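You operate a simulated robot arm through the tools that you are given. There is no shell and no other tool.

The job below is to be done with a simulated robot arm. You get a single attempt, and the scene is never put back.

Task
Reset the heater and warm the water till the dye thread turns wavy.
Fine: red button first; lower knob at 40 C, upper knob HIGH, wheels left alone; at the first waves, before the thread breaks up, upper knob OFF and purple knob at SHUT.

Only the result counts: the job must be done as asked and must still hold three seconds after the hand-in. Knocking over, shifting, dropping, spilling or breaking anything else fails it.

Robot
A 6-joint arm with a two-finger gripper, fixed in place. Base frame: the origin is at the foot of the arm, x ahead of it, y to its left, z up. Units: cm, degrees, N and s.
Its first joint turns from -166.0 to 166.0 degrees. Payload 2.45 kg.
Tool frame: the origin (TCP) lies between the finger pads and is the grasp point; the fingertips stand 2 cm ahead of it; z points along the fingers, y is the line along which they close. The gripper opens to 14 cm. The gripper's body begins 16.8 cm behind the TCP.
Orientation is that of the tool frame in the base frame, as a unit quaternion [w, x, y, z]. With the fingers straight down and closing along the base's y, the tool's x points along the base's -x, its y along +y and its z along -z.

Tools
- The arm moves only by the tool nudge_tool. Its argument "plan" is a list of rows, each a list of 7 numbers: the shift along the tool's x, y, z in cm, then the turn, a rotation vector about the tool's x, y, z in degrees, then the finger opening in cm, from 0 to 14. In form: [[tx, ty, tz, ax, ay, az, jaw], ...]. A call has 1 to 20 rows; each row is the pose to reach, as a shift and turn from the pose commanded when the call began, along the tool's axes at that moment. Rows are played at 5 a second. More than 5 cm and 8.6 degrees between two rows, or a gripper value outside its range, and nothing of the call is played. Where a pose cannot be reached the arm comes as near as it can. A force on the tool above 90 N (or 10 N above the force at the start of the call, whichever is more), or a blocked arm, ends the call early, and 0.2 s more pass. The fingers move at their own pace (about 4.5 cm/s each) and stop on an object; they squeeze with about 21 N. The grip force told is the motor's: it shows also when the fingers shut on nothing. Time passes only in rows, and 0.2 s behind the last, so rows that repeat a pose let the fingers close. The reply holds the time, the measured pose of the TCP, the force on the tool along the base axes, the opening and the grip force, in the units named above and with some noise, with the torque about the TCP (base axes, N m) and any sound that the robot's microphone picked up.
- Cameras (640 x 400 px; columns grow to the right, rows downward): "scene" is fixed at [21.87, 49.58, 179.38]; the picture's right is [-0.07, -1.00, 0.00], its down [-0.82, 0.05, -0.57] and it looks along [0.57, -0.04, -0.82] (base axes); focal length 328 px, centre (320, 200). "wrist" rides on the gripper at [7.8, 1.1, -20.9] in the tool frame; the picture's right is [-0.14, 0.99, 0.00], its down [-0.92, -0.13, -0.37] and it looks along [-0.37, -0.05, 0.93] (tool axes); focal length 280 px, centre (320, 200). There is no depth. A picture from a camera that has moved, and an enlarged one, comes with that camera's place and axes in the base frame and with its lens. The place of the scene camera against the robot may be out by one fixed shift of up to 1.8 cm in any direction.
- capture(camera): a new picture of that camera. It takes no simulated time.
- inspect(camera, box): a new picture of the part [left, top, right, bottom] of that camera's present view, enlarged. It takes no simulated time.
- close_job(): hands the job in; it is judged then, once.

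Nothing tells you positions but the pictures and the camera data. Unless the task says otherwise, let go and move clear before handing in.

The tools are called after "Call:" by a JSON object that holds its "op" and its "data". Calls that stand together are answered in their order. nudge_tool: Moves the arm, as the interface text tells. Its arguments: {"type":"object","properties":{"plan":{"type":"array","items":{"type":"array","items":{"type":"number"}}}},"required":["plan"]} The other tools are called the same way: capture (camera) takes a picture; inspect (camera, box) takes an enlarged picture of a part of a camera's view; close_job () hands the job in.

At the start:

```text
clock: 0.0
tool_pos: [36.96, 33.33, 138.86]
tcp_rot: [0.0, 0.0, 1.0, 0.0]
ft_force: [0.0, 0.3, 0.5]
moment: [0.02, 0.03, 0.02]
gripper_width: 14.01
gripper_force: 0.1
```

scene: 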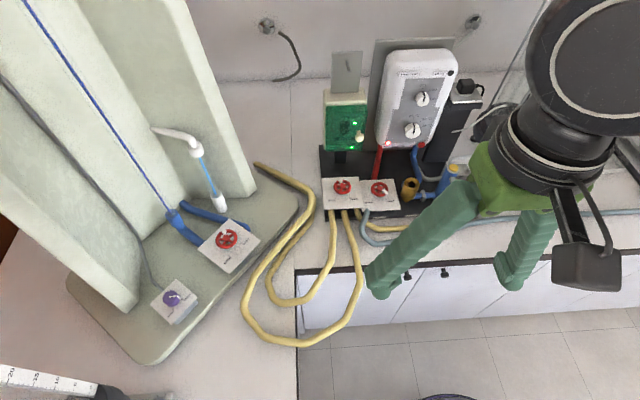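
wrist: 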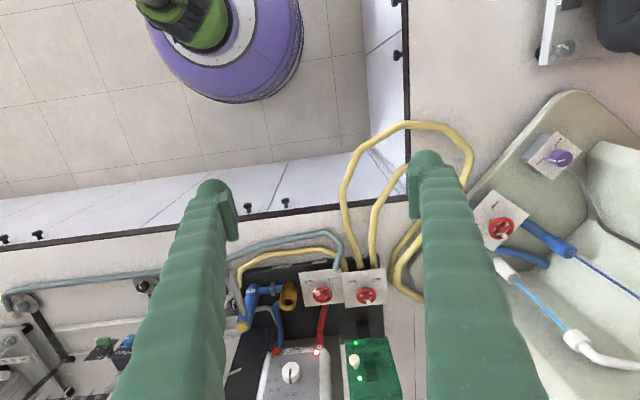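

I see a heater unit (white box with two knobs) next to a green box, with three red-wheel valves and a purple knob on a bench. I'll enlarge the views to find the red button, the knobs and the dye thread.

Call:
{"op": "inspect", "data": {"camera": "scene", "box": [360, 30, 500, 170]}}

Call:
{"op": "inspect", "data": {"camera": "scene", "box": [300, 80, 440, 220]}}

Call:
{"op": "inspect", "data": {"camera": "scene", "box": [120, 110, 280, 340]}}

Call:
{"op": "inspect", "data": {"camera": "wrist", "box": [230, 240, 410, 400]}}

Call:
{"op": "inspect", "data": {"camera": "wrist", "box": [460, 90, 640, 400]}}

```text
2.86 times, centred on (430, 100) of scene
camera zoom: at [21.87, 49.58, 179.38], right [-0.07, -1.0, 0.0], down [-0.82, 0.05, -0.57], along [0.57, -0.04, -0.82], focal length 936 px, centre (6, 486)
```

zoom: 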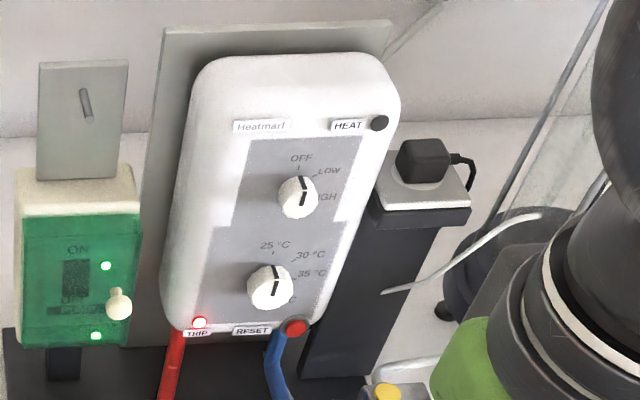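

```text
2.86 times, centred on (370, 150) of scene
camera zoom: at [21.87, 49.58, 179.38], right [-0.07, -1.0, 0.0], down [-0.82, 0.05, -0.57], along [0.57, -0.04, -0.82], focal length 936 px, centre (177, 343)
```

zoom: 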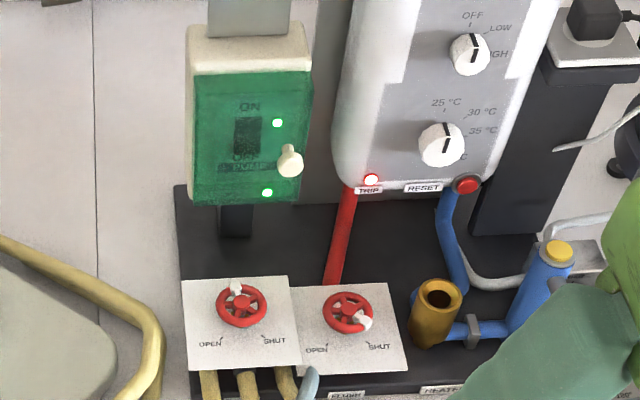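

```text
1.74 times, centred on (200, 225) of scene
camera zoom: at [21.87, 49.58, 179.38], right [-0.07, -1.0, 0.0], down [-0.82, 0.05, -0.57], along [0.57, -0.04, -0.82], focal length 570 px, centre (529, 156)
```

zoom: 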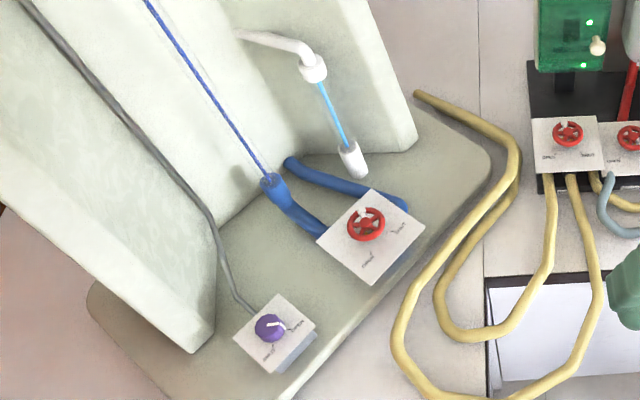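

```text
2.50 times, centred on (320, 320) of wrist
camera zoom: at [29.08, 34.36, 159.86], right [0.14, 0.99, 0.0], down [0.92, -0.13, 0.37], along [0.37, -0.05, -0.93], focal length 701 px, centre (320, -100)
```

zoom: 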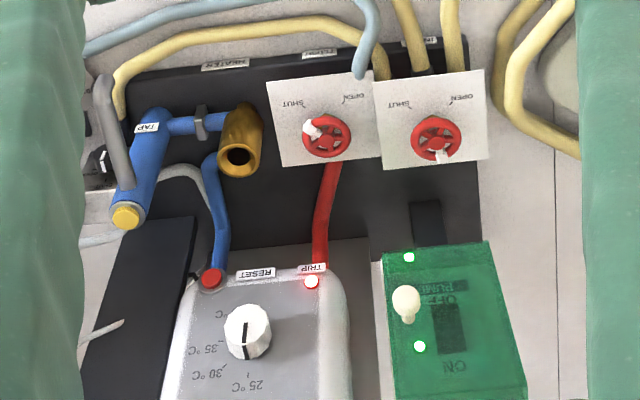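

```text
1.29 times, centred on (550, 245) of wrist
camera zoom: at [29.08, 34.36, 159.86], right [0.14, 0.99, 0.0], down [0.92, -0.13, 0.37], along [0.37, -0.05, -0.93], focal length 362 px, centre (23, 142)
```

zoom: 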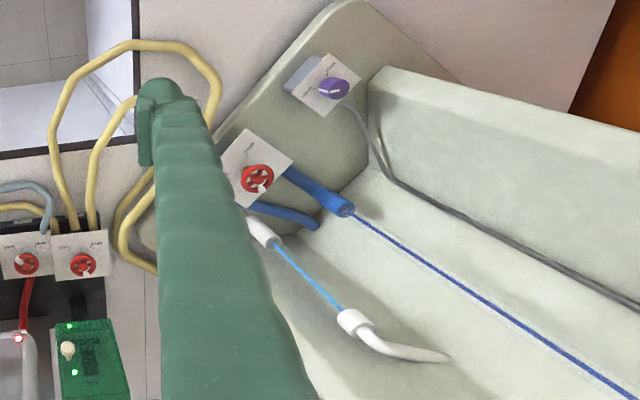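

The heater panel (reset button, two knobs) appears to stand upright near x≈83, y≈17–21, z≈114–129. The purple knob is near (50, 84, 100). I'll first bring the tool level, facing the heater from a safe distance, so the wrist camera can see the panel squarely.

Call:
{"op": "nudge_tool", "data": {"plan": [[-1.5, -0.8, 0.9, 0, -6, 0, 8], [-3, -1.6, 1.8, 0, -12, 0, 8], [-4.5, -2.4, 2.7, 0, -18, 0, 8], [-6, -3.2, 3.6, 0, -24, 0, 8], [-7.5, -4, 4.5, 0, -30, 0, 8], [-9, -4.8, 5.4, 0, -36, 0, 8], [-10.5, -5.6, 6.3, 0, -42, 0, 8], [-12, -6.4, 7.2, 0, -48, 0, 8], [-13.5, -7.2, 8.1, 0, -54, 0, 8], [-15, -8, 9, 0, -60, 0, 8], [-16.5, -8.8, 9.9, 0, -66, 0, 8], [-18, -9.6, 10.8, 0, -72, 0, 8], [-19.5, -10.4, 11.7, 0, -78, 0, 8], [-21, -11.2, 12.6, 0, -84, 0, 8], [-22.5, -12, 13.5, 0, -90, 0, 8]]}}

```text
clock: 3.2
tool_pos: [59.34, 21.23, 125.39]
tcp_rot: [0.707, 0.001, 0.707, 0.0]
ft_force: [0.4, 0.1, -0.3]
moment: [0.0, -0.01, -0.02]
gripper_width: 7.97
gripper_force: 0.0
```

The tool is now level and facing the heater. I'll look through both cameras.

Call:
{"op": "capture", "data": {"camera": "wrist"}}

Call:
{"op": "capture", "data": {"camera": "scene"}}

```text
taken
camera wrist: at [38.44, 22.32, 117.66], right [0.0, 0.99, 0.14], down [-0.37, -0.13, 0.92], along [0.93, -0.05, 0.37], focal length 280 px, centre (320, 200)
```

wrist: 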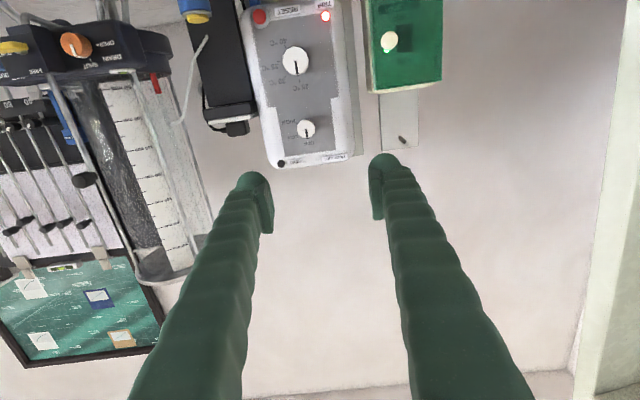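

```text
taken
```

scene: 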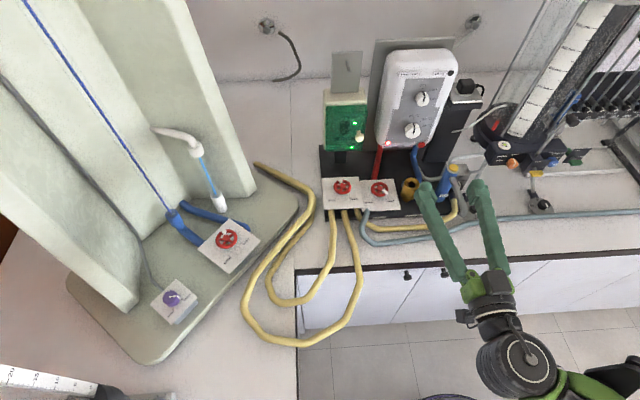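

Call:
{"op": "inspect", "data": {"camera": "wrist", "box": [230, 0, 390, 170]}}

Call:
{"op": "inspect", "data": {"camera": "scene", "box": [360, 80, 480, 220]}}

```text
2.35 times, centred on (310, 85) of wrist
camera zoom: at [38.44, 22.32, 117.66], right [0.0, 0.99, 0.14], down [-0.37, -0.13, 0.92], along [0.93, -0.05, 0.37], focal length 660 px, centre (344, 471)
```

zoom: 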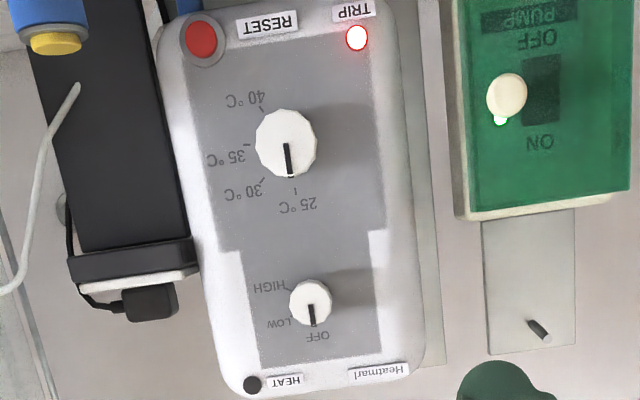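

```text
2.86 times, centred on (420, 150) of scene
camera zoom: at [21.87, 49.58, 179.38], right [-0.07, -1.0, 0.0], down [-0.82, 0.05, -0.57], along [0.57, -0.04, -0.82], focal length 936 px, centre (34, 343)
```

zoom: 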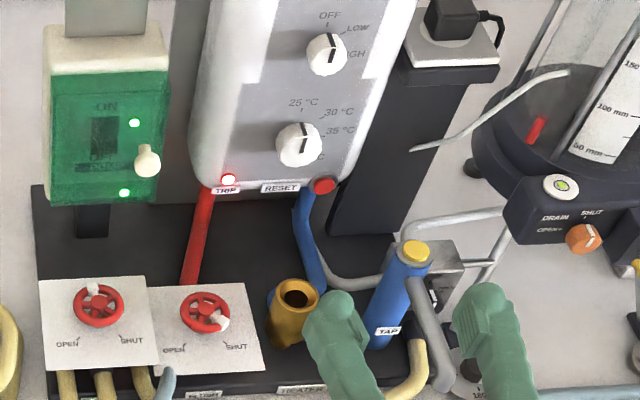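

The closer view shows the reset button near (92, 14, 106), the lower knob near (91, 19, 113) pointing at 25 °C, and the upper knob near (91, 19, 124) at OFF. The TAP cap stands at about (81, 8, 107). I'll move lower and closer to refine these positions, and close the fingers.

Call:
{"op": "nudge_tool", "data": {"plan": [[3.4, -1.1, 2.2, 0, 0, 0, 4], [6.8, -2.2, 4.4, 0, 0, 0, 0], [10.1, -3.3, 6.6, 0, 0, 0, 0], [13.4, -4.3, 8.7, 0, 0, 0, 0], [13.4, -4.3, 8.7, 0, 0, 0, 0]]}}

Call:
{"op": "capture", "data": {"camera": "wrist"}}

Call:
{"op": "inspect", "data": {"camera": "wrist", "box": [220, 40, 380, 200]}}

Call:
{"op": "inspect", "data": {"camera": "scene", "box": [360, 80, 480, 220]}}

```text
clock: 4.4
tool_pos: [67.98, 17.07, 112.02]
tcp_rot: [0.707, 0.001, 0.707, 0.0]
ft_force: [0.1, -0.1, 0.5]
moment: [0.0, 0.03, 0.01]
gripper_width: 0.0
gripper_force: 19.3
```

```text
taken
camera wrist: at [47.12, 18.07, 104.27], right [0.0, 0.99, 0.14], down [-0.37, -0.13, 0.92], along [0.93, -0.05, 0.37], focal length 280 px, centre (320, 200)
```

wrist: 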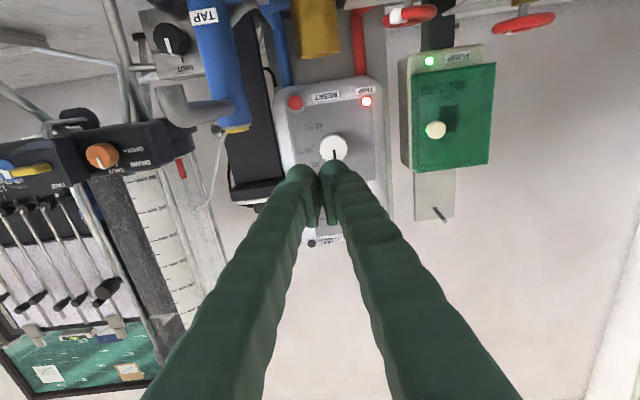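

```text
2.50 times, centred on (300, 120) of wrist
camera zoom: at [47.12, 18.07, 104.27], right [0.0, 0.99, 0.14], down [-0.37, -0.13, 0.92], along [0.93, -0.05, 0.37], focal length 701 px, centre (370, 400)
```

zoom: 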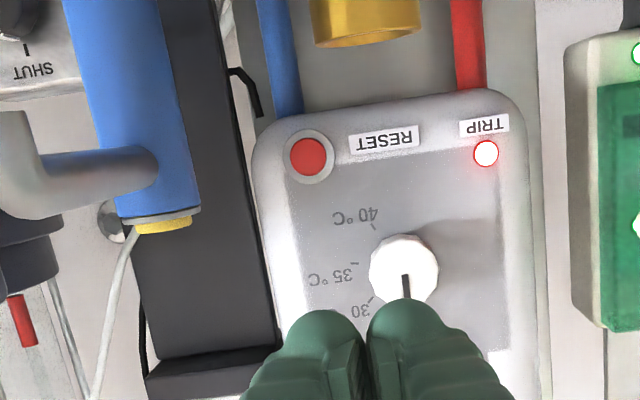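

```text
2.86 times, centred on (420, 150) of scene
camera zoom: at [21.87, 49.58, 179.38], right [-0.07, -1.0, 0.0], down [-0.82, 0.05, -0.57], along [0.57, -0.04, -0.82], focal length 936 px, centre (34, 343)
```

zoom: 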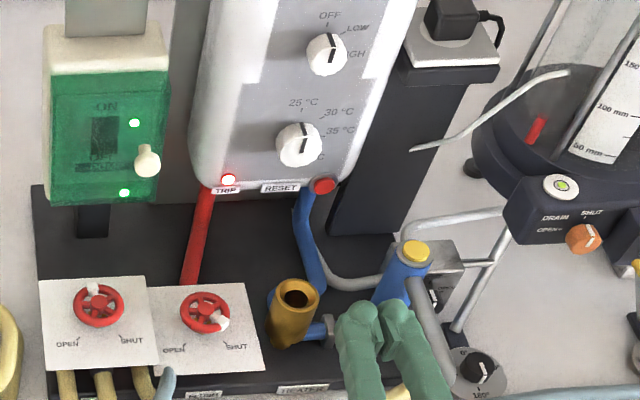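

Refined positions: reset button (91.2, 14.1, 106.0), lower knob face (89.6, 18.9, 113.1), TAP cap (80, 8, 107.5), brass cup top z≈101. I'll approach the button with closed fingers pitched about 22° down, which keeps the camera clear of the bench, and stop about 2.5 cm short.

Call:
{"op": "nudge_tool", "data": {"plan": [[0.5, -1, 2, 0, 4, 0, 0], [1.2, -2, 5, 0, 8, 0, 0], [2.4, -3, 8.5, 0, 12, 0, 0], [3.8, -3, 12, 0, 16, 0, 0], [5.2, -3, 15, 0, 19, 0, 0], [6.3, -3, 18, 0, 22, 0, 0], [6.3, -3, 18, 0, 22, 0, 0]]}}

Call:
{"op": "capture", "data": {"camera": "wrist"}}

Call:
{"op": "inspect", "data": {"camera": "scene", "box": [360, 80, 480, 220]}}

```text
clock: 6.0
tool_pos: [86.15, 14.03, 105.58]
tcp_rot: [0.56, -0.001, 0.829, 0.001]
ft_force: [-0.4, -0.1, -1.3]
moment: [0.02, 0.01, -0.02]
gripper_width: 0.0
gripper_force: 21.1
```

```text
taken
camera wrist: at [63.76, 15.06, 106.39], right [0.05, 0.99, 0.13], down [0.0, -0.13, 0.99], along [1.0, -0.05, -0.01], focal length 280 px, centre (320, 200)
```

wrist: 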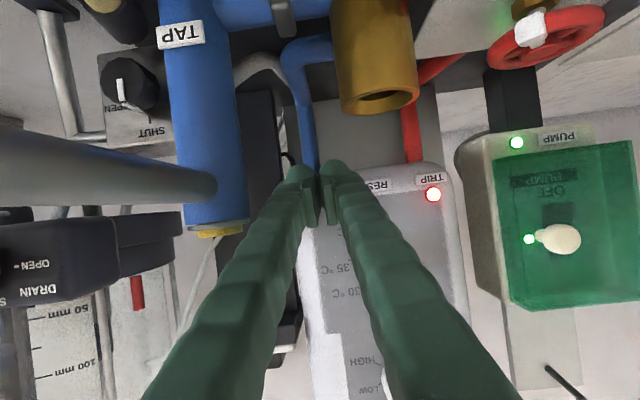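

```text
2.86 times, centred on (420, 150) of scene
camera zoom: at [21.87, 49.58, 179.38], right [-0.07, -1.0, 0.0], down [-0.82, 0.05, -0.57], along [0.57, -0.04, -0.82], focal length 936 px, centre (34, 343)
```

zoom: 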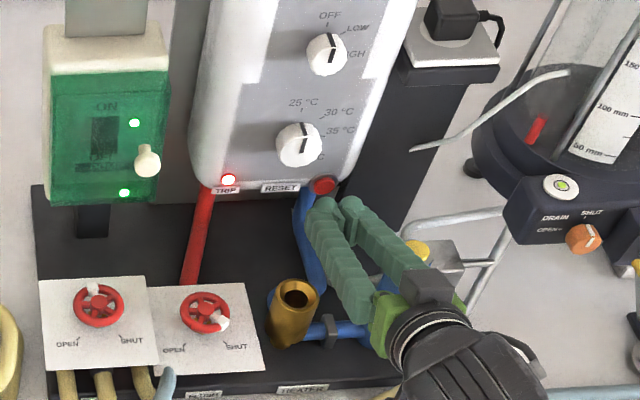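

The closed fingertips are lined up with the red button, about 2.5 cm short of it. I'll advance slowly and watch the force.

Call:
{"op": "nudge_tool", "data": {"plan": [[-0.19, 0, 0.46, 0, 0, 0, 0], [-0.375, 0, 0.93, 0, 0, 0, 0], [-0.56, 0, 1.39, 0, 0, 0, 0], [-0.66, 0, 1.62, 0, 0, 0, 0]]}}

Call:
{"op": "inspect", "data": {"camera": "scene", "box": [390, 120, 450, 170]}}

Call:
{"op": "inspect", "data": {"camera": "wrist", "box": [260, 130, 480, 270]}}

```text
clock: 7.0
tool_pos: [87.82, 13.95, 105.65]
tcp_rot: [0.559, 0.0, 0.829, -0.001]
ft_force: [0.3, 0.7, -0.2]
moment: [0.0, -0.01, 0.04]
gripper_width: 0.0
gripper_force: 20.9
```

```text
8.00 times, centred on (420, 145) of scene
camera zoom: at [21.87, 49.58, 179.38], right [-0.07, -1.0, 0.0], down [-0.82, 0.05, -0.57], along [0.57, -0.04, -0.82], focal length 2621 px, centre (-480, 640)
```

zoom: 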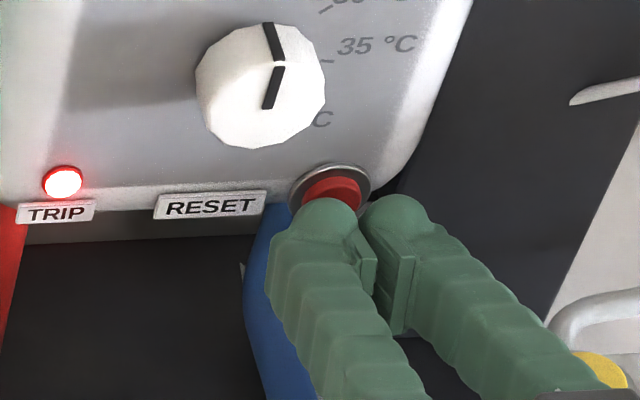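

```text
2.86 times, centred on (370, 200) of wrist
camera zoom: at [65.5, 15.05, 106.34], right [0.05, 0.99, 0.13], down [0.0, -0.13, 0.99], along [1.0, -0.05, -0.01], focal length 801 px, centre (177, 200)
```

zoom: 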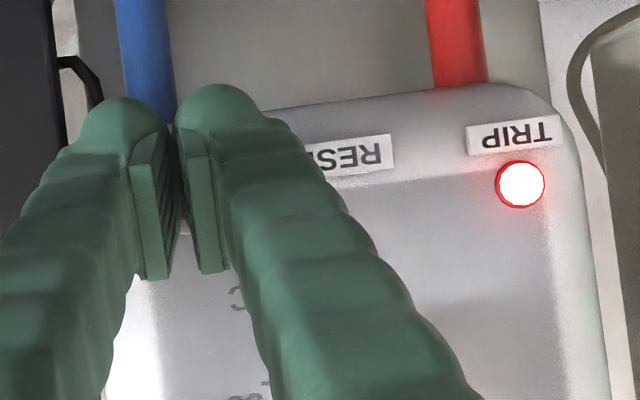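

The +y fingertip is already over the button face and the camera estimates agree to about half a centimetre. I'll keep pressing forward in small steps.

Call:
{"op": "nudge_tool", "data": {"plan": [[-0.11, 0.1, 0.28, 0, 0, 0, 0], [-0.22, 0.1, 0.56, 0, 0, 0, 0]]}}

Call:
{"op": "inspect", "data": {"camera": "scene", "box": [390, 120, 450, 170]}}

```text
clock: 7.6
tool_pos: [88.4, 14.02, 105.6]
tcp_rot: [0.559, 0.0, 0.829, 0.0]
ft_force: [0.7, 0.0, 0.6]
moment: [-0.04, -0.01, 0.03]
gripper_width: 0.0
gripper_force: 21.1
```

```text
8.00 times, centred on (420, 145) of scene
camera zoom: at [21.87, 49.58, 179.38], right [-0.07, -1.0, 0.0], down [-0.82, 0.05, -0.57], along [0.57, -0.04, -0.82], focal length 2621 px, centre (-480, 640)
```

zoom: 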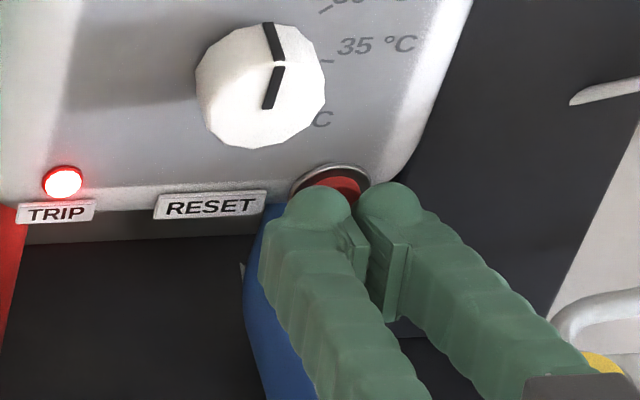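

Call:
{"op": "nudge_tool", "data": {"plan": [[-0.08, 0, 0.19, 0, 0, 0, 0], [-0.15, 0, 0.37, 0, 0, 0, 0]]}}

Call:
{"op": "inspect", "data": {"camera": "scene", "box": [390, 120, 450, 170]}}

```text
clock: 8.2
tool_pos: [88.83, 14.16, 105.54]
tcp_rot: [0.559, 0.0, 0.829, 0.0]
ft_force: [0.1, 0.5, 0.0]
moment: [0.02, 0.0, 0.01]
gripper_width: 0.02
gripper_force: 20.7
```

```text
8.00 times, centred on (420, 145) of scene
camera zoom: at [21.87, 49.58, 179.38], right [-0.07, -1.0, 0.0], down [-0.82, 0.05, -0.57], along [0.57, -0.04, -0.82], focal length 2621 px, centre (-480, 640)
```

zoom: 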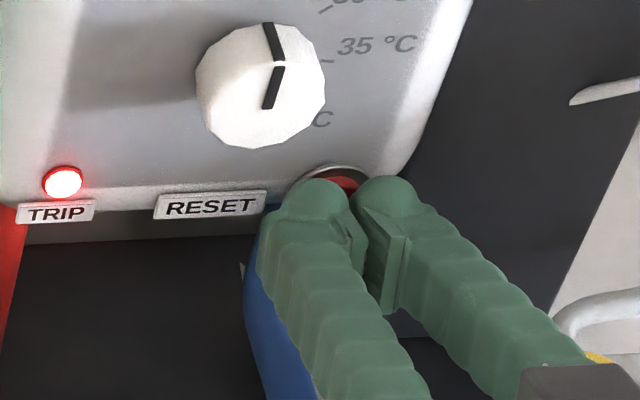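

Call:
{"op": "nudge_tool", "data": {"plan": [[-0.08, 0, 0.19, 0, 0, 0, 0], [-0.15, 0, 0.37, 0, 0, 0, 0]]}}

Call:
{"op": "inspect", "data": {"camera": "scene", "box": [390, 120, 450, 170]}}

```text
clock: 8.8
tool_pos: [89.17, 14.1, 105.64]
tcp_rot: [0.559, 0.001, 0.829, -0.001]
ft_force: [-2.9, -1.5, -1.0]
moment: [-0.02, 0.0, 0.0]
gripper_width: 0.61
gripper_force: 29.7
heard: click
```

```text
8.00 times, centred on (420, 145) of scene
camera zoom: at [21.87, 49.58, 179.38], right [-0.07, -1.0, 0.0], down [-0.82, 0.05, -0.57], along [0.57, -0.04, -0.82], focal length 2621 px, centre (-480, 640)
```

zoom: 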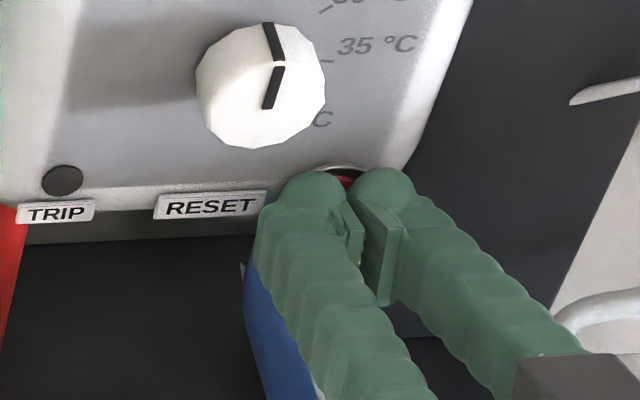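

A click was heard, the TRIP light went out and the heater is reset. I'll back away, level the tool on the lower knob's axis at a distance, and open the fingers to 7 cm.

Call:
{"op": "nudge_tool", "data": {"plan": [[1.125, 0, -2.78, 0, 0, 0, 0], [2.25, 0, -5.56, 0, 0, 0, 0], [2.45, 0, -8.72, 0, 0, 0, 0], [1.72, 1.5, -12.25, 0, -6, 0, 0], [0.8, 3, -15.32, 0, -12, 0, 3], [-0.58, 4.8, -18.57, 0, -18, 0, 7], [-0.58, 4.8, -18.57, 0, -22, 0, 7], [-0.58, 4.8, -18.57, 0, -22, 0, 7]]}}

Call:
{"op": "capture", "data": {"camera": "wrist"}}

Call:
{"op": "inspect", "data": {"camera": "wrist", "box": [240, 80, 400, 240]}}

Call:
{"op": "inspect", "data": {"camera": "scene", "box": [370, 50, 480, 170]}}

```text
clock: 10.6
tool_pos: [72.3, 18.98, 113.16]
tcp_rot: [0.708, 0.0, 0.707, 0.0]
ft_force: [-0.5, 0.0, 0.1]
moment: [-0.01, -0.02, 0.01]
gripper_width: 6.99
gripper_force: 0.0
```

```text
taken
camera wrist: at [51.32, 20.0, 105.43], right [0.0, 0.99, 0.14], down [-0.37, -0.13, 0.92], along [0.93, -0.05, 0.37], focal length 280 px, centre (320, 200)
```

wrist: 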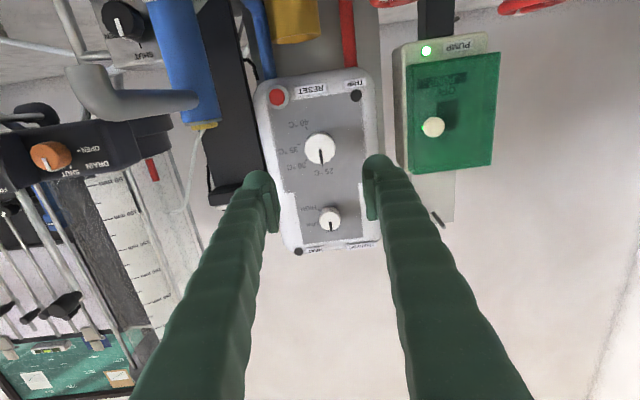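

```text
2.50 times, centred on (320, 160) of wrist
camera zoom: at [51.32, 20.0, 105.43], right [0.0, 0.99, 0.14], down [-0.37, -0.13, 0.92], along [0.93, -0.05, 0.37], focal length 701 px, centre (320, 300)
```

zoom: 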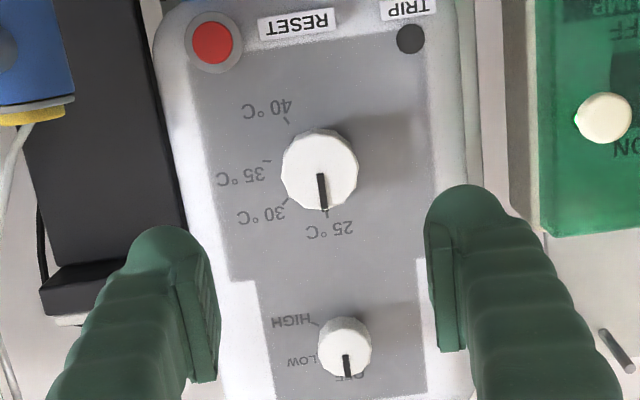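

```text
3.33 times, centred on (425, 110) of scene
camera zoom: at [21.87, 49.58, 179.38], right [-0.07, -1.0, 0.0], down [-0.82, 0.05, -0.57], along [0.57, -0.04, -0.82], focal length 1092 px, centre (-30, 500)
```

zoom: 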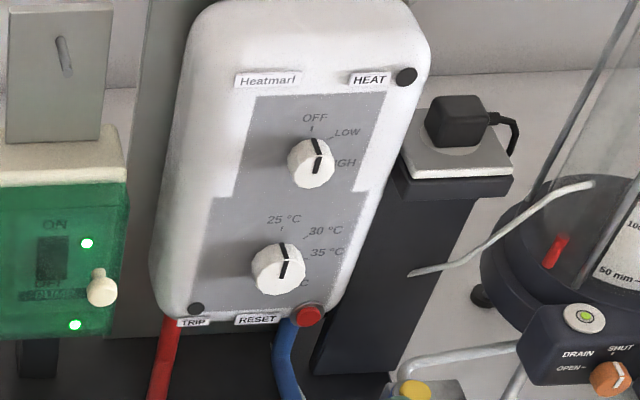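

The lower knob's axis is at y≈18.9, z≈113.1 with its face at x≈89.5; the panel is at x≈91.7. The upper knob's axis is at y≈18.9, z≈124.2. I'll zoom in to read the tick angles exactly.

Call:
{"op": "inspect", "data": {"camera": "wrist", "box": [285, 110, 365, 190]}}

Call:
{"op": "inspect", "data": {"camera": "wrist", "box": [290, 185, 370, 265]}}

```text
5.00 times, centred on (325, 150) of wrist
camera zoom: at [51.32, 20.0, 105.43], right [0.0, 0.99, 0.14], down [-0.37, -0.13, 0.92], along [0.93, -0.05, 0.37], focal length 1402 px, centre (295, 450)
```

zoom: 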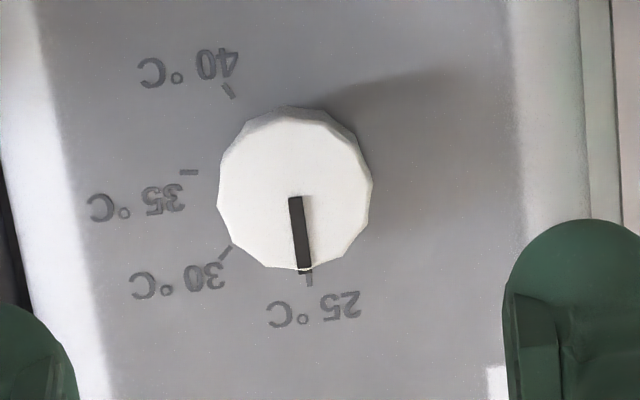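

```text
5.00 times, centred on (330, 225) of wrist
camera zoom: at [51.32, 20.0, 105.43], right [0.0, 0.99, 0.14], down [-0.37, -0.13, 0.92], along [0.93, -0.05, 0.37], focal length 1402 px, centre (270, 75)
```

zoom: 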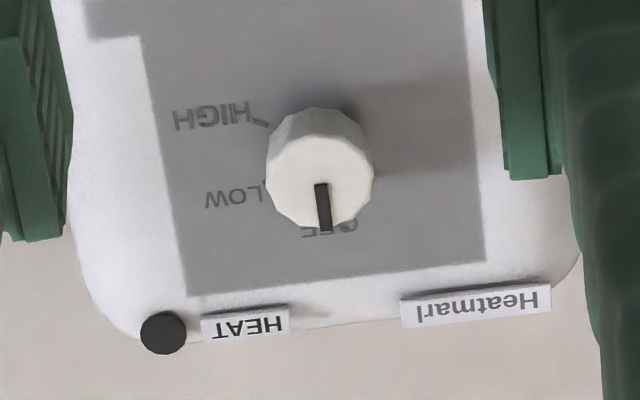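

The lower dial runs 0°, 50°, 100°, 150° for 25, 30, 35 and 40 °C, so it needs 150° clockwise; HIGH on the upper knob is about 120° clockwise from OFF. I'll test the wrist roll range in free space before gripping.

Call:
{"op": "nudge_tool", "data": {"plan": [[0, 0, 0, 0, 0, 8.5, 7], [0, 0, 0, 0, 0, 17, 7], [0, 0, 0, 0, 0, 25.5, 7], [0, 0, 0, 0, 0, 34, 7], [0, 0, 0, 0, 0, 42.5, 7], [0, 0, 0, 0, 0, 51, 7], [0, 0, 0, 0, 0, 59.5, 7], [0, 0, 0, 0, 0, 68, 7], [0, 0, 0, 0, 0, 76.5, 7], [0, 0, 0, 0, 0, 85, 7], [0, 0, 0, 0, 0, 93.5, 7], [0, 0, 0, 0, 0, 102, 7], [0, 0, 0, 0, 0, 110.5, 7], [0, 0, 0, 0, 0, 119, 7], [0, 0, 0, 0, 0, 125, 7]]}}

```text
clock: 13.8
tool_pos: [73.74, 14.36, 113.69]
tcp_rot: [0.269, 0.602, 0.397, 0.639]
ft_force: [-0.2, 0.1, 0.8]
moment: [0.01, 0.05, -0.05]
gripper_width: 7.01
gripper_force: 0.2
out of reach, approached as far as the arm can: row 11, 12, 13, 14, 15
```

The roll limit is at about +90° in that direction. I'll unwind and check how far it goes the other way.

Call:
{"op": "nudge_tool", "data": {"plan": [[0, 0, 0, 0, 0, -8.5, 7], [0, 0, 0, 0, 0, -17, 7], [0, 0, 0, 0, 0, -25.5, 7], [0, 0, 0, 0, 0, -34, 7], [0, 0, 0, 0, 0, -42.5, 7], [0, 0, 0, 0, 0, -51, 7], [0, 0, 0, 0, 0, -59.5, 7], [0, 0, 0, 0, 0, -68, 7], [0, 0, 0, 0, 0, -76.5, 7], [0, 0, 0, 0, 0, -85, 7], [0, 0, 0, 0, 0, -93.5, 7], [0, 0, 0, 0, 0, -102, 7], [0, 0, 0, 0, 0, -110.5, 7], [0, 0, 0, 0, 0, -119, 7], [0, 0, 0, 0, 0, -125, 7]]}}

```text
clock: 17.0
tool_pos: [72.22, 18.86, 113.05]
tcp_rot: [0.707, 0.0, 0.707, -0.002]
ft_force: [-0.4, 0.6, 0.9]
moment: [0.03, -0.02, -0.02]
gripper_width: 6.99
gripper_force: 0.1
out of reach, approached as far as the arm can: row 1, 2, 3, 4
```

The pose came back cleanly. Roll −75° to +75° gives the 150° I need, so I'll roll to −75° here and check it is reachable.

Call:
{"op": "nudge_tool", "data": {"plan": [[0, 0, 0, 0, 0, -8.3, 7], [0, 0, 0, 0, 0, -16.6, 7], [0, 0, 0, 0, 0, -25, 7], [0, 0, 0, 0, 0, -33.3, 7], [0, 0, 0, 0, 0, -41.6, 7], [0, 0, 0, 0, 0, -50, 7], [0, 0, 0, 0, 0, -58.3, 7], [0, 0, 0, 0, 0, -66.6, 7], [0, 0, 0, 0, 0, -75, 7], [0, 0, 0, 0, 0, -75, 7]]}}

Call:
{"op": "capture", "data": {"camera": "wrist"}}

Call:
{"op": "capture", "data": {"camera": "scene"}}

```text
clock: 19.2
tool_pos: [72.25, 18.92, 113.12]
tcp_rot: [0.56, -0.431, 0.561, -0.431]
ft_force: [0.7, 0.2, -0.3]
moment: [0.01, -0.01, 0.02]
gripper_width: 7.01
gripper_force: 0.0
```

```text
taken
camera wrist: at [51.39, 11.62, 110.21], right [0.0, 0.39, -0.92], down [-0.37, 0.86, 0.36], along [0.93, 0.34, 0.14], focal length 280 px, centre (320, 200)
```

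wrist: 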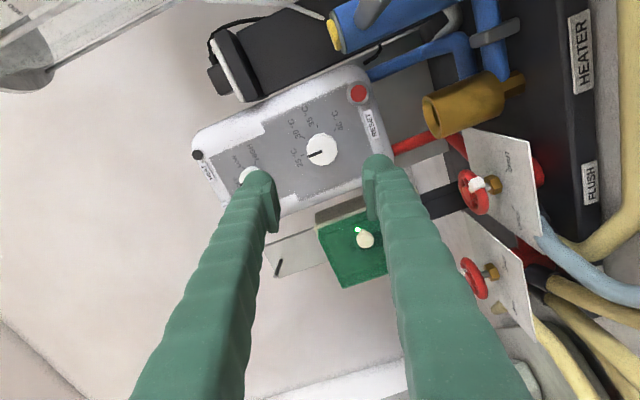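

```text
taken
```

scene: 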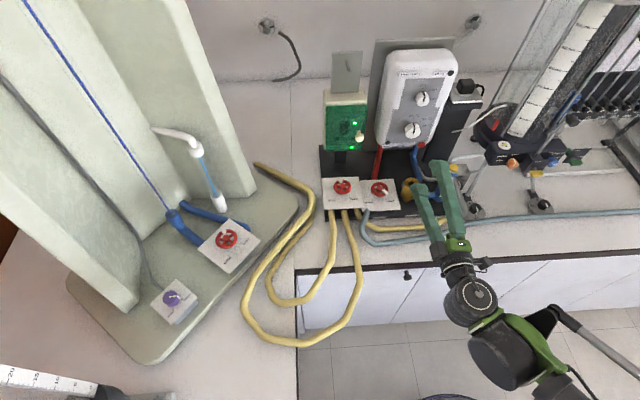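

Call:
{"op": "inspect", "data": {"camera": "wrist", "box": [270, 100, 370, 200]}}

```text
4.00 times, centred on (320, 150) of wrist
camera zoom: at [51.39, 11.62, 110.21], right [0.0, 0.39, -0.92], down [-0.37, 0.86, 0.36], along [0.93, 0.34, 0.14], focal length 1122 px, centre (320, 400)
```

zoom: 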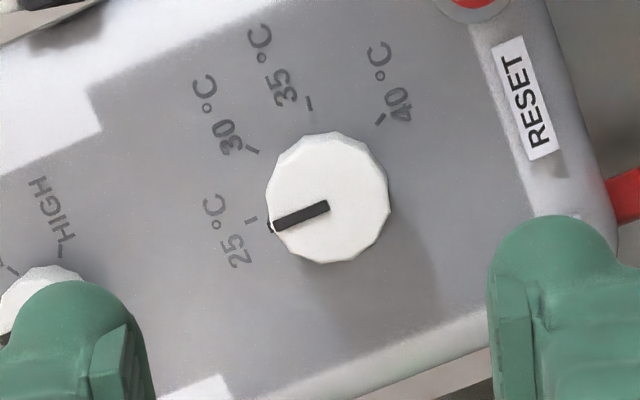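

The knob stays centred between the fingers from this angle as well. I'll advance to about 3 cm short of the grip pose and recheck.

Call:
{"op": "nudge_tool", "data": {"plan": [[-0.1, 0.03, 3.5, 0, 0, 0, 7], [-0.1, 0.03, 7, 0, 0, 0, 7], [-0.1, 0.03, 10.5, 0, 0, 0, 7], [-0.1, 0.03, 13.6, 0, 0, 0, 7], [-0.1, 0.03, 13.6, 0, 0, 0, 7]]}}

Call:
{"op": "capture", "data": {"camera": "wrist"}}

Call:
{"op": "inspect", "data": {"camera": "scene", "box": [370, 70, 480, 210]}}

```text
clock: 20.4
tool_pos: [85.83, 19.13, 113.18]
tcp_rot: [0.561, -0.431, 0.561, -0.43]
ft_force: [-0.7, 0.5, 0.0]
moment: [0.02, 0.04, 0.0]
gripper_width: 7.02
gripper_force: 0.0
```

```text
taken
camera wrist: at [64.94, 11.74, 110.15], right [0.0, 0.39, -0.92], down [-0.37, 0.86, 0.36], along [0.93, 0.34, 0.14], focal length 280 px, centre (320, 200)
```

wrist: 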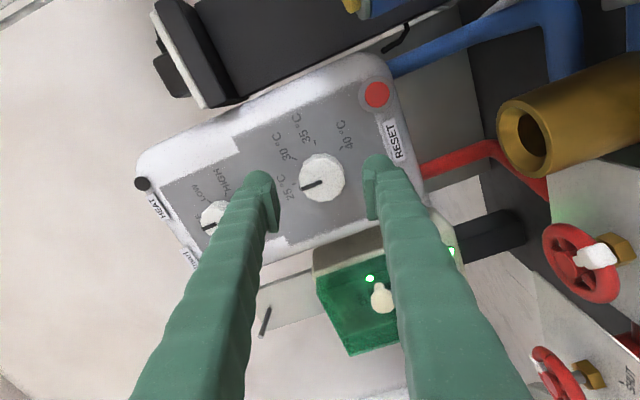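

```text
2.86 times, centred on (425, 140) of scene
camera zoom: at [21.87, 49.58, 179.38], right [-0.07, -1.0, 0.0], down [-0.82, 0.05, -0.57], along [0.57, -0.04, -0.82], focal length 936 px, centre (20, 371)
```

zoom: 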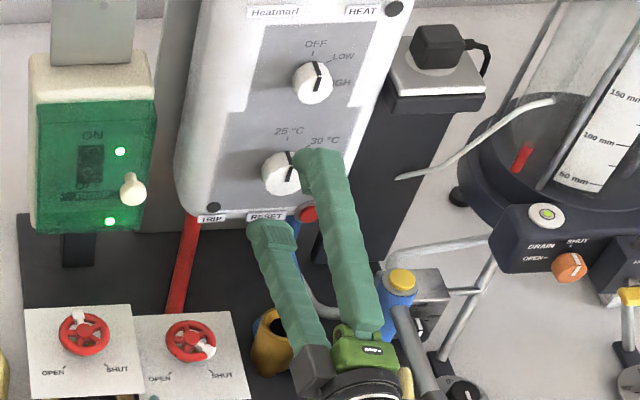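

The knob is centred between the fingers to within 2 mm. I'll advance the last 3 cm and close on it.

Call:
{"op": "nudge_tool", "data": {"plan": [[0.1, 0, 1.5, 0, 0, 0, 7], [0.1, 0, 3.0, 0, 0, 0, 7], [0.1, 0, 3.0, 0, 0, 0, 7]]}}

Call:
{"op": "inspect", "data": {"camera": "wrist", "box": [220, 110, 420, 250]}}

```text
clock: 21.2
tool_pos: [88.82, 18.9, 113.01]
tcp_rot: [0.561, -0.431, 0.561, -0.43]
ft_force: [1.2, -0.2, -0.3]
moment: [-0.02, -0.01, 0.0]
gripper_width: 6.98
gripper_force: 0.1
```

```text
2.86 times, centred on (320, 180) of wrist
camera zoom: at [67.94, 11.63, 110.1], right [0.0, 0.39, -0.92], down [-0.37, 0.86, 0.36], along [0.93, 0.34, 0.14], focal length 801 px, centre (320, 257)
```

zoom: 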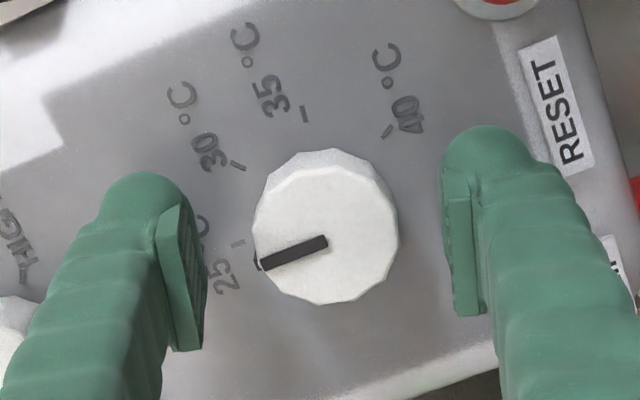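

Call:
{"op": "nudge_tool", "data": {"plan": [[0, 0, 0, 0, 0, 0, 3], [0, 0, 0, 0, 0, 0, 2], [0, 0, 0, 0, 0, 0, 2], [0, 0, 0, 0, 0, 0, 2]]}}

Call:
{"op": "inspect", "data": {"camera": "wrist", "box": [220, 110, 420, 250]}}

```text
clock: 22.2
tool_pos: [88.82, 18.99, 112.87]
tcp_rot: [0.561, -0.43, 0.561, -0.43]
ft_force: [-15.4, 1.6, -39.5]
moment: [-0.01, 0.45, 0.09]
gripper_width: 3.99
gripper_force: 44.1
```

```text
2.86 times, centred on (320, 180) of wrist
camera zoom: at [67.95, 11.7, 109.97], right [0.0, 0.39, -0.92], down [-0.37, 0.86, 0.36], along [0.93, 0.34, 0.14], focal length 801 px, centre (320, 257)
```

zoom: 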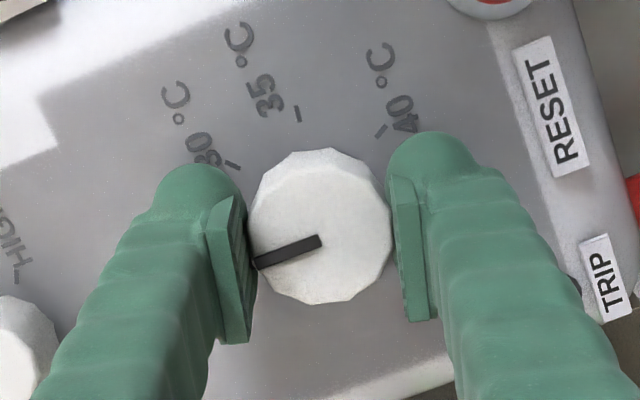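

The grip is on, but a 40 N downward load on the tool shows the knob's axis is slightly lower than my pose. I'll ease the tool down about 1.5 mm to centre it.

Call:
{"op": "nudge_tool", "data": {"plan": [[0.02, 0.07, -0.02, 0, 0, 0, 2], [0.04, 0.145, -0.05, 0, 0, 0, 2]]}}

```text
clock: 22.8
tool_pos: [88.76, 19.0, 112.91]
tcp_rot: [0.561, -0.43, 0.561, -0.431]
ft_force: [-13.3, 5.2, -27.8]
moment: [-0.02, 0.35, 0.03]
gripper_width: 3.93
gripper_force: 44.9
```

Call:
{"op": "nudge_tool", "data": {"plan": [[0.03, 0.12, -0.05, 0, 0, 0, 2], [0.05, 0.19, -0.08, 0, 0, 0, 2], [0.05, 0.19, -0.08, 0, 0, 0, 2]]}}

```text
clock: 23.6
tool_pos: [88.9, 18.97, 112.84]
tcp_rot: [0.56, -0.432, 0.561, -0.43]
ft_force: [29.7, 14.0, 38.3]
moment: [-0.03, -0.2, 0.2]
gripper_width: 3.96
gripper_force: 45.4
```

Call:
{"op": "nudge_tool", "data": {"plan": [[-0.03, -0.08, 0.06, 0, 0, 0, 2], [-0.03, -0.08, 0.06, 0, 0, 0, 2]]}}

```text
clock: 24.2
tool_pos: [88.8, 19.07, 112.83]
tcp_rot: [0.561, -0.43, 0.562, -0.43]
ft_force: [34.3, 15.4, 40.0]
moment: [0.0, -0.13, 0.25]
gripper_width: 3.98
gripper_force: 44.6
```

Call:
{"op": "nudge_tool", "data": {"plan": [[0, 0, 0, 0, 0, 0, 7], [0, 0, 0, 0, 0, 0, 7]]}}

Call:
{"op": "inspect", "data": {"camera": "wrist", "box": [220, 110, 420, 250]}}

```text
clock: 24.8
tool_pos: [88.74, 18.91, 112.68]
tcp_rot: [0.561, -0.43, 0.562, -0.43]
ft_force: [-0.1, -0.2, -0.2]
moment: [-0.02, -0.05, 0.03]
gripper_width: 7.0
gripper_force: 0.0
```

```text
2.86 times, centred on (320, 180) of wrist
camera zoom: at [67.85, 11.61, 109.85], right [0.0, 0.39, -0.92], down [-0.37, 0.86, 0.36], along [0.93, 0.34, 0.14], focal length 801 px, centre (320, 257)
```

zoom: 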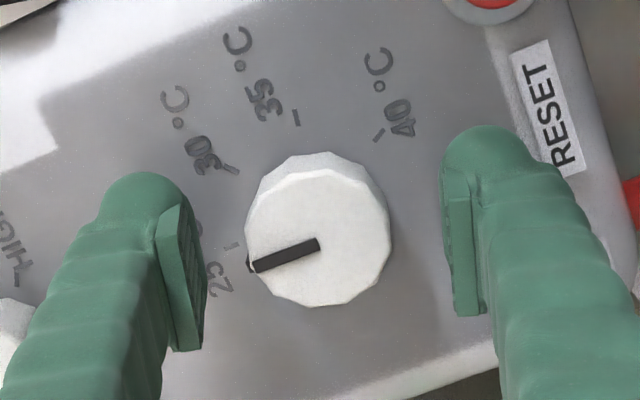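

With the fingers open the load is gone. The gripped readings put the knob's axis at z≈112.85, y≈18.98. I'll set that pose and close again.

Call:
{"op": "nudge_tool", "data": {"plan": [[-0.1, -0.15, 0.06, 0, 0, 0, 7], [-0.1, -0.15, 0.06, 0, 0, 0, 3], [-0.1, -0.15, 0.06, 0, 0, 0, 2], [-0.1, -0.15, 0.06, 0, 0, 0, 2], [-0.1, -0.15, 0.06, 0, 0, 0, 2]]}}

```text
clock: 26.0
tool_pos: [88.87, 19.04, 112.85]
tcp_rot: [0.561, -0.43, 0.561, -0.431]
ft_force: [-10.4, -1.2, -23.2]
moment: [-0.01, 0.22, 0.03]
gripper_width: 3.98
gripper_force: 44.0
```

The grip is nearly balanced. I'll turn the first 50° clockwise and confirm the knob follows.

Call:
{"op": "nudge_tool", "data": {"plan": [[0, 0, 0, 0, 0, 8.33, 2], [0, 0, 0, 0, 0, 16.67, 2], [0, 0, 0, 0, 0, 25, 2], [0, 0, 0, 0, 0, 33.3, 2], [0, 0, 0, 0, 0, 41.7, 2], [0, 0, 0, 0, 0, 50, 2]]}}

Call:
{"op": "inspect", "data": {"camera": "wrist", "box": [220, 110, 420, 250]}}

```text
clock: 27.4
tool_pos: [88.81, 19.13, 112.95]
tcp_rot: [0.69, -0.153, 0.691, -0.152]
ft_force: [-21.1, -1.7, -41.1]
moment: [-0.01, 0.46, -0.03]
gripper_width: 3.96
gripper_force: 44.7
```

```text
2.86 times, centred on (320, 180) of wrist
camera zoom: at [67.98, 16.68, 105.54], right [0.0, 0.96, -0.29], down [-0.37, 0.27, 0.89], along [0.93, 0.11, 0.35], focal length 801 px, centre (320, 257)
```

zoom: 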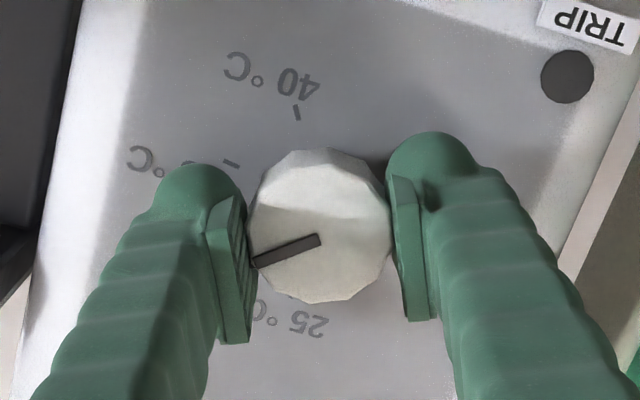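

The knob follows the grip. I'll ease down 1 mm and turn the remaining 100° to 40 °C.

Call:
{"op": "nudge_tool", "data": {"plan": [[0.05, 0.02, -0.03, 0, 0, 8.33, 2], [0.09, 0.04, -0.04, 0, 0, 16.67, 2], [0.09, 0.04, -0.04, 0, 0, 25, 2], [0.09, 0.04, -0.04, 0, 0, 33.3, 2], [0.09, 0.04, -0.04, 0, 0, 41.7, 2], [0.09, 0.04, -0.04, 0, 0, 50, 2]]}}

Call:
{"op": "inspect", "data": {"camera": "wrist", "box": [220, 110, 420, 250]}}

```text
clock: 28.8
tool_pos: [88.94, 18.96, 113.01]
tcp_rot: [0.69, 0.154, 0.69, 0.153]
ft_force: [7.7, 0.0, 4.2]
moment: [-0.01, -0.04, 0.01]
gripper_width: 3.96
gripper_force: 44.8
```

```text
2.86 times, centred on (320, 180) of wrist
camera zoom: at [67.99, 23.23, 106.46], right [0.0, 0.84, 0.54], down [-0.37, -0.51, 0.78], along [0.93, -0.2, 0.31], focal length 801 px, centre (320, 257)
```

zoom: 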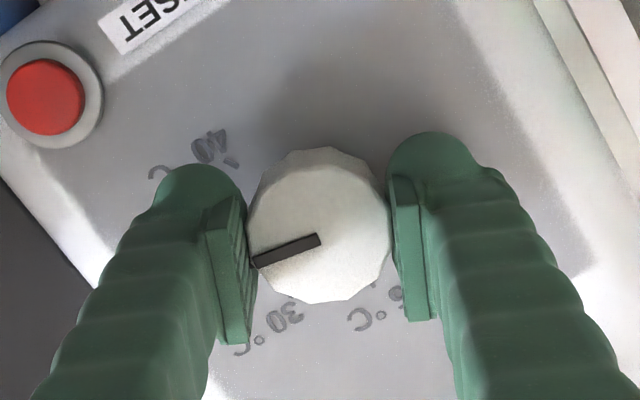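

Call:
{"op": "nudge_tool", "data": {"plan": [[0, 0, 0, 0, 0, 8.33, 2], [0, 0, 0, 0, 0, 16.67, 2], [0, 0, 0, 0, 0, 25, 2], [0, 0, 0, 0, 0, 33.3, 2], [0, 0, 0, 0, 0, 41.7, 2], [0, 0, 0, 0, 0, 49.5, 2], [0, 0, 0, 0, 0, 49.5, 2]]}}

Call:
{"op": "inspect", "data": {"camera": "wrist", "box": [220, 110, 420, 250]}}

```text
clock: 30.4
tool_pos: [88.89, 19.0, 112.84]
tcp_rot: [0.562, 0.429, 0.562, 0.428]
ft_force: [22.3, -2.4, 16.8]
moment: [-0.08, -0.18, -0.09]
gripper_width: 3.96
gripper_force: 44.7
```

```text
2.86 times, centred on (320, 180) of wrist
camera zoom: at [67.98, 26.72, 111.99], right [0.0, 0.13, 0.99], down [-0.37, -0.92, 0.12], along [0.93, -0.37, 0.05], focal length 801 px, centre (320, 257)
```

zoom: 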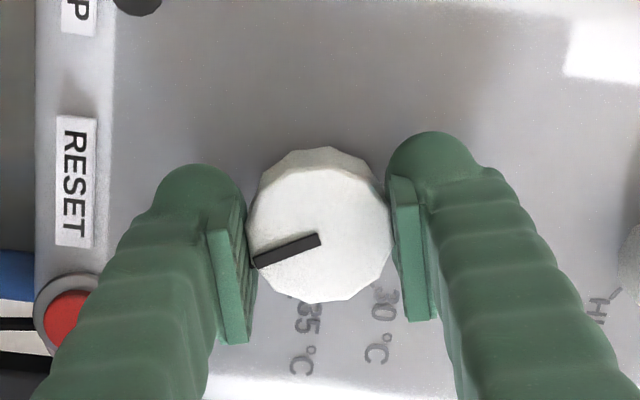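

Full 150° is done. I'll open the fingers and check the pointer against the 40 °C mark.

Call:
{"op": "nudge_tool", "data": {"plan": [[0, 0, 0, 0, 0, 0, 7], [0, 0, 0, 0, 0, 0, 7], [0, 0, -3, 0, 0, 0, 7], [0, 0, -6, 0, 0, 0, 7]]}}

Call:
{"op": "capture", "data": {"camera": "wrist"}}

Call:
{"op": "inspect", "data": {"camera": "wrist", "box": [250, 110, 390, 220]}}

Call:
{"op": "inspect", "data": {"camera": "scene", "box": [370, 50, 480, 170]}}

```text
clock: 31.4
tool_pos: [82.78, 19.06, 112.83]
tcp_rot: [0.563, 0.428, 0.563, 0.428]
ft_force: [0.2, 0.1, 0.3]
moment: [-0.04, -0.01, -0.02]
gripper_width: 7.01
gripper_force: 0.0
```

```text
taken
camera wrist: at [61.88, 26.74, 111.96], right [0.0, 0.13, 0.99], down [-0.37, -0.92, 0.12], along [0.93, -0.37, 0.05], focal length 280 px, centre (320, 200)
```

wrist: 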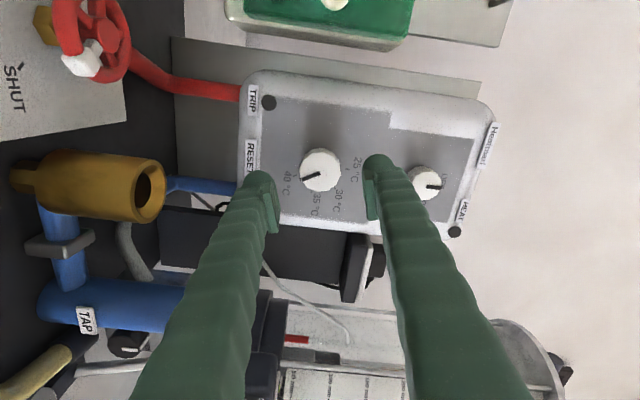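

```text
3.64 times, centred on (320, 165) of wrist
camera zoom: at [61.88, 26.74, 111.96], right [0.0, 0.13, 0.99], down [-0.37, -0.92, 0.12], along [0.93, -0.37, 0.05], focal length 1020 px, centre (320, 327)
```

zoom: 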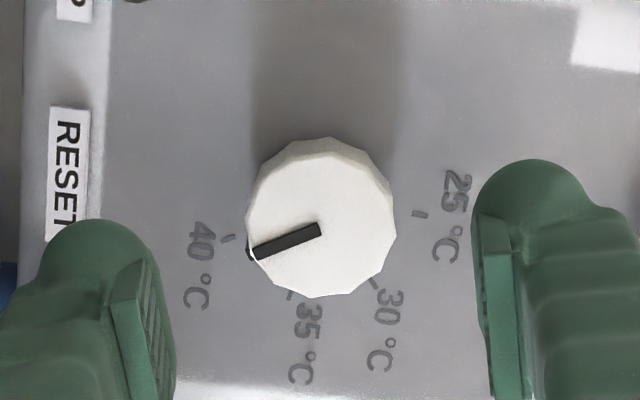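

```text
3.33 times, centred on (425, 110) of scene
camera zoom: at [21.87, 49.58, 179.38], right [-0.07, -1.0, 0.0], down [-0.82, 0.05, -0.57], along [0.57, -0.04, -0.82], focal length 1092 px, centre (-30, 500)
```

zoom: 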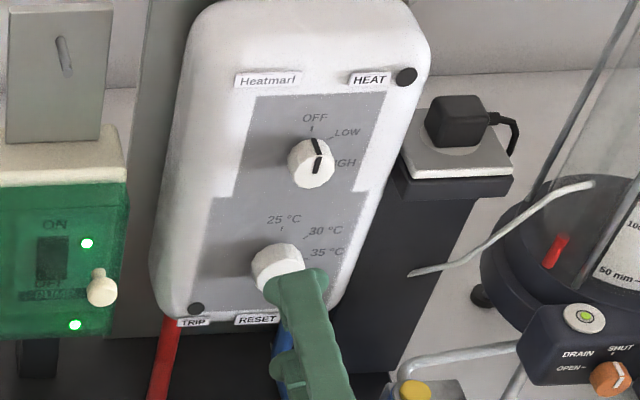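

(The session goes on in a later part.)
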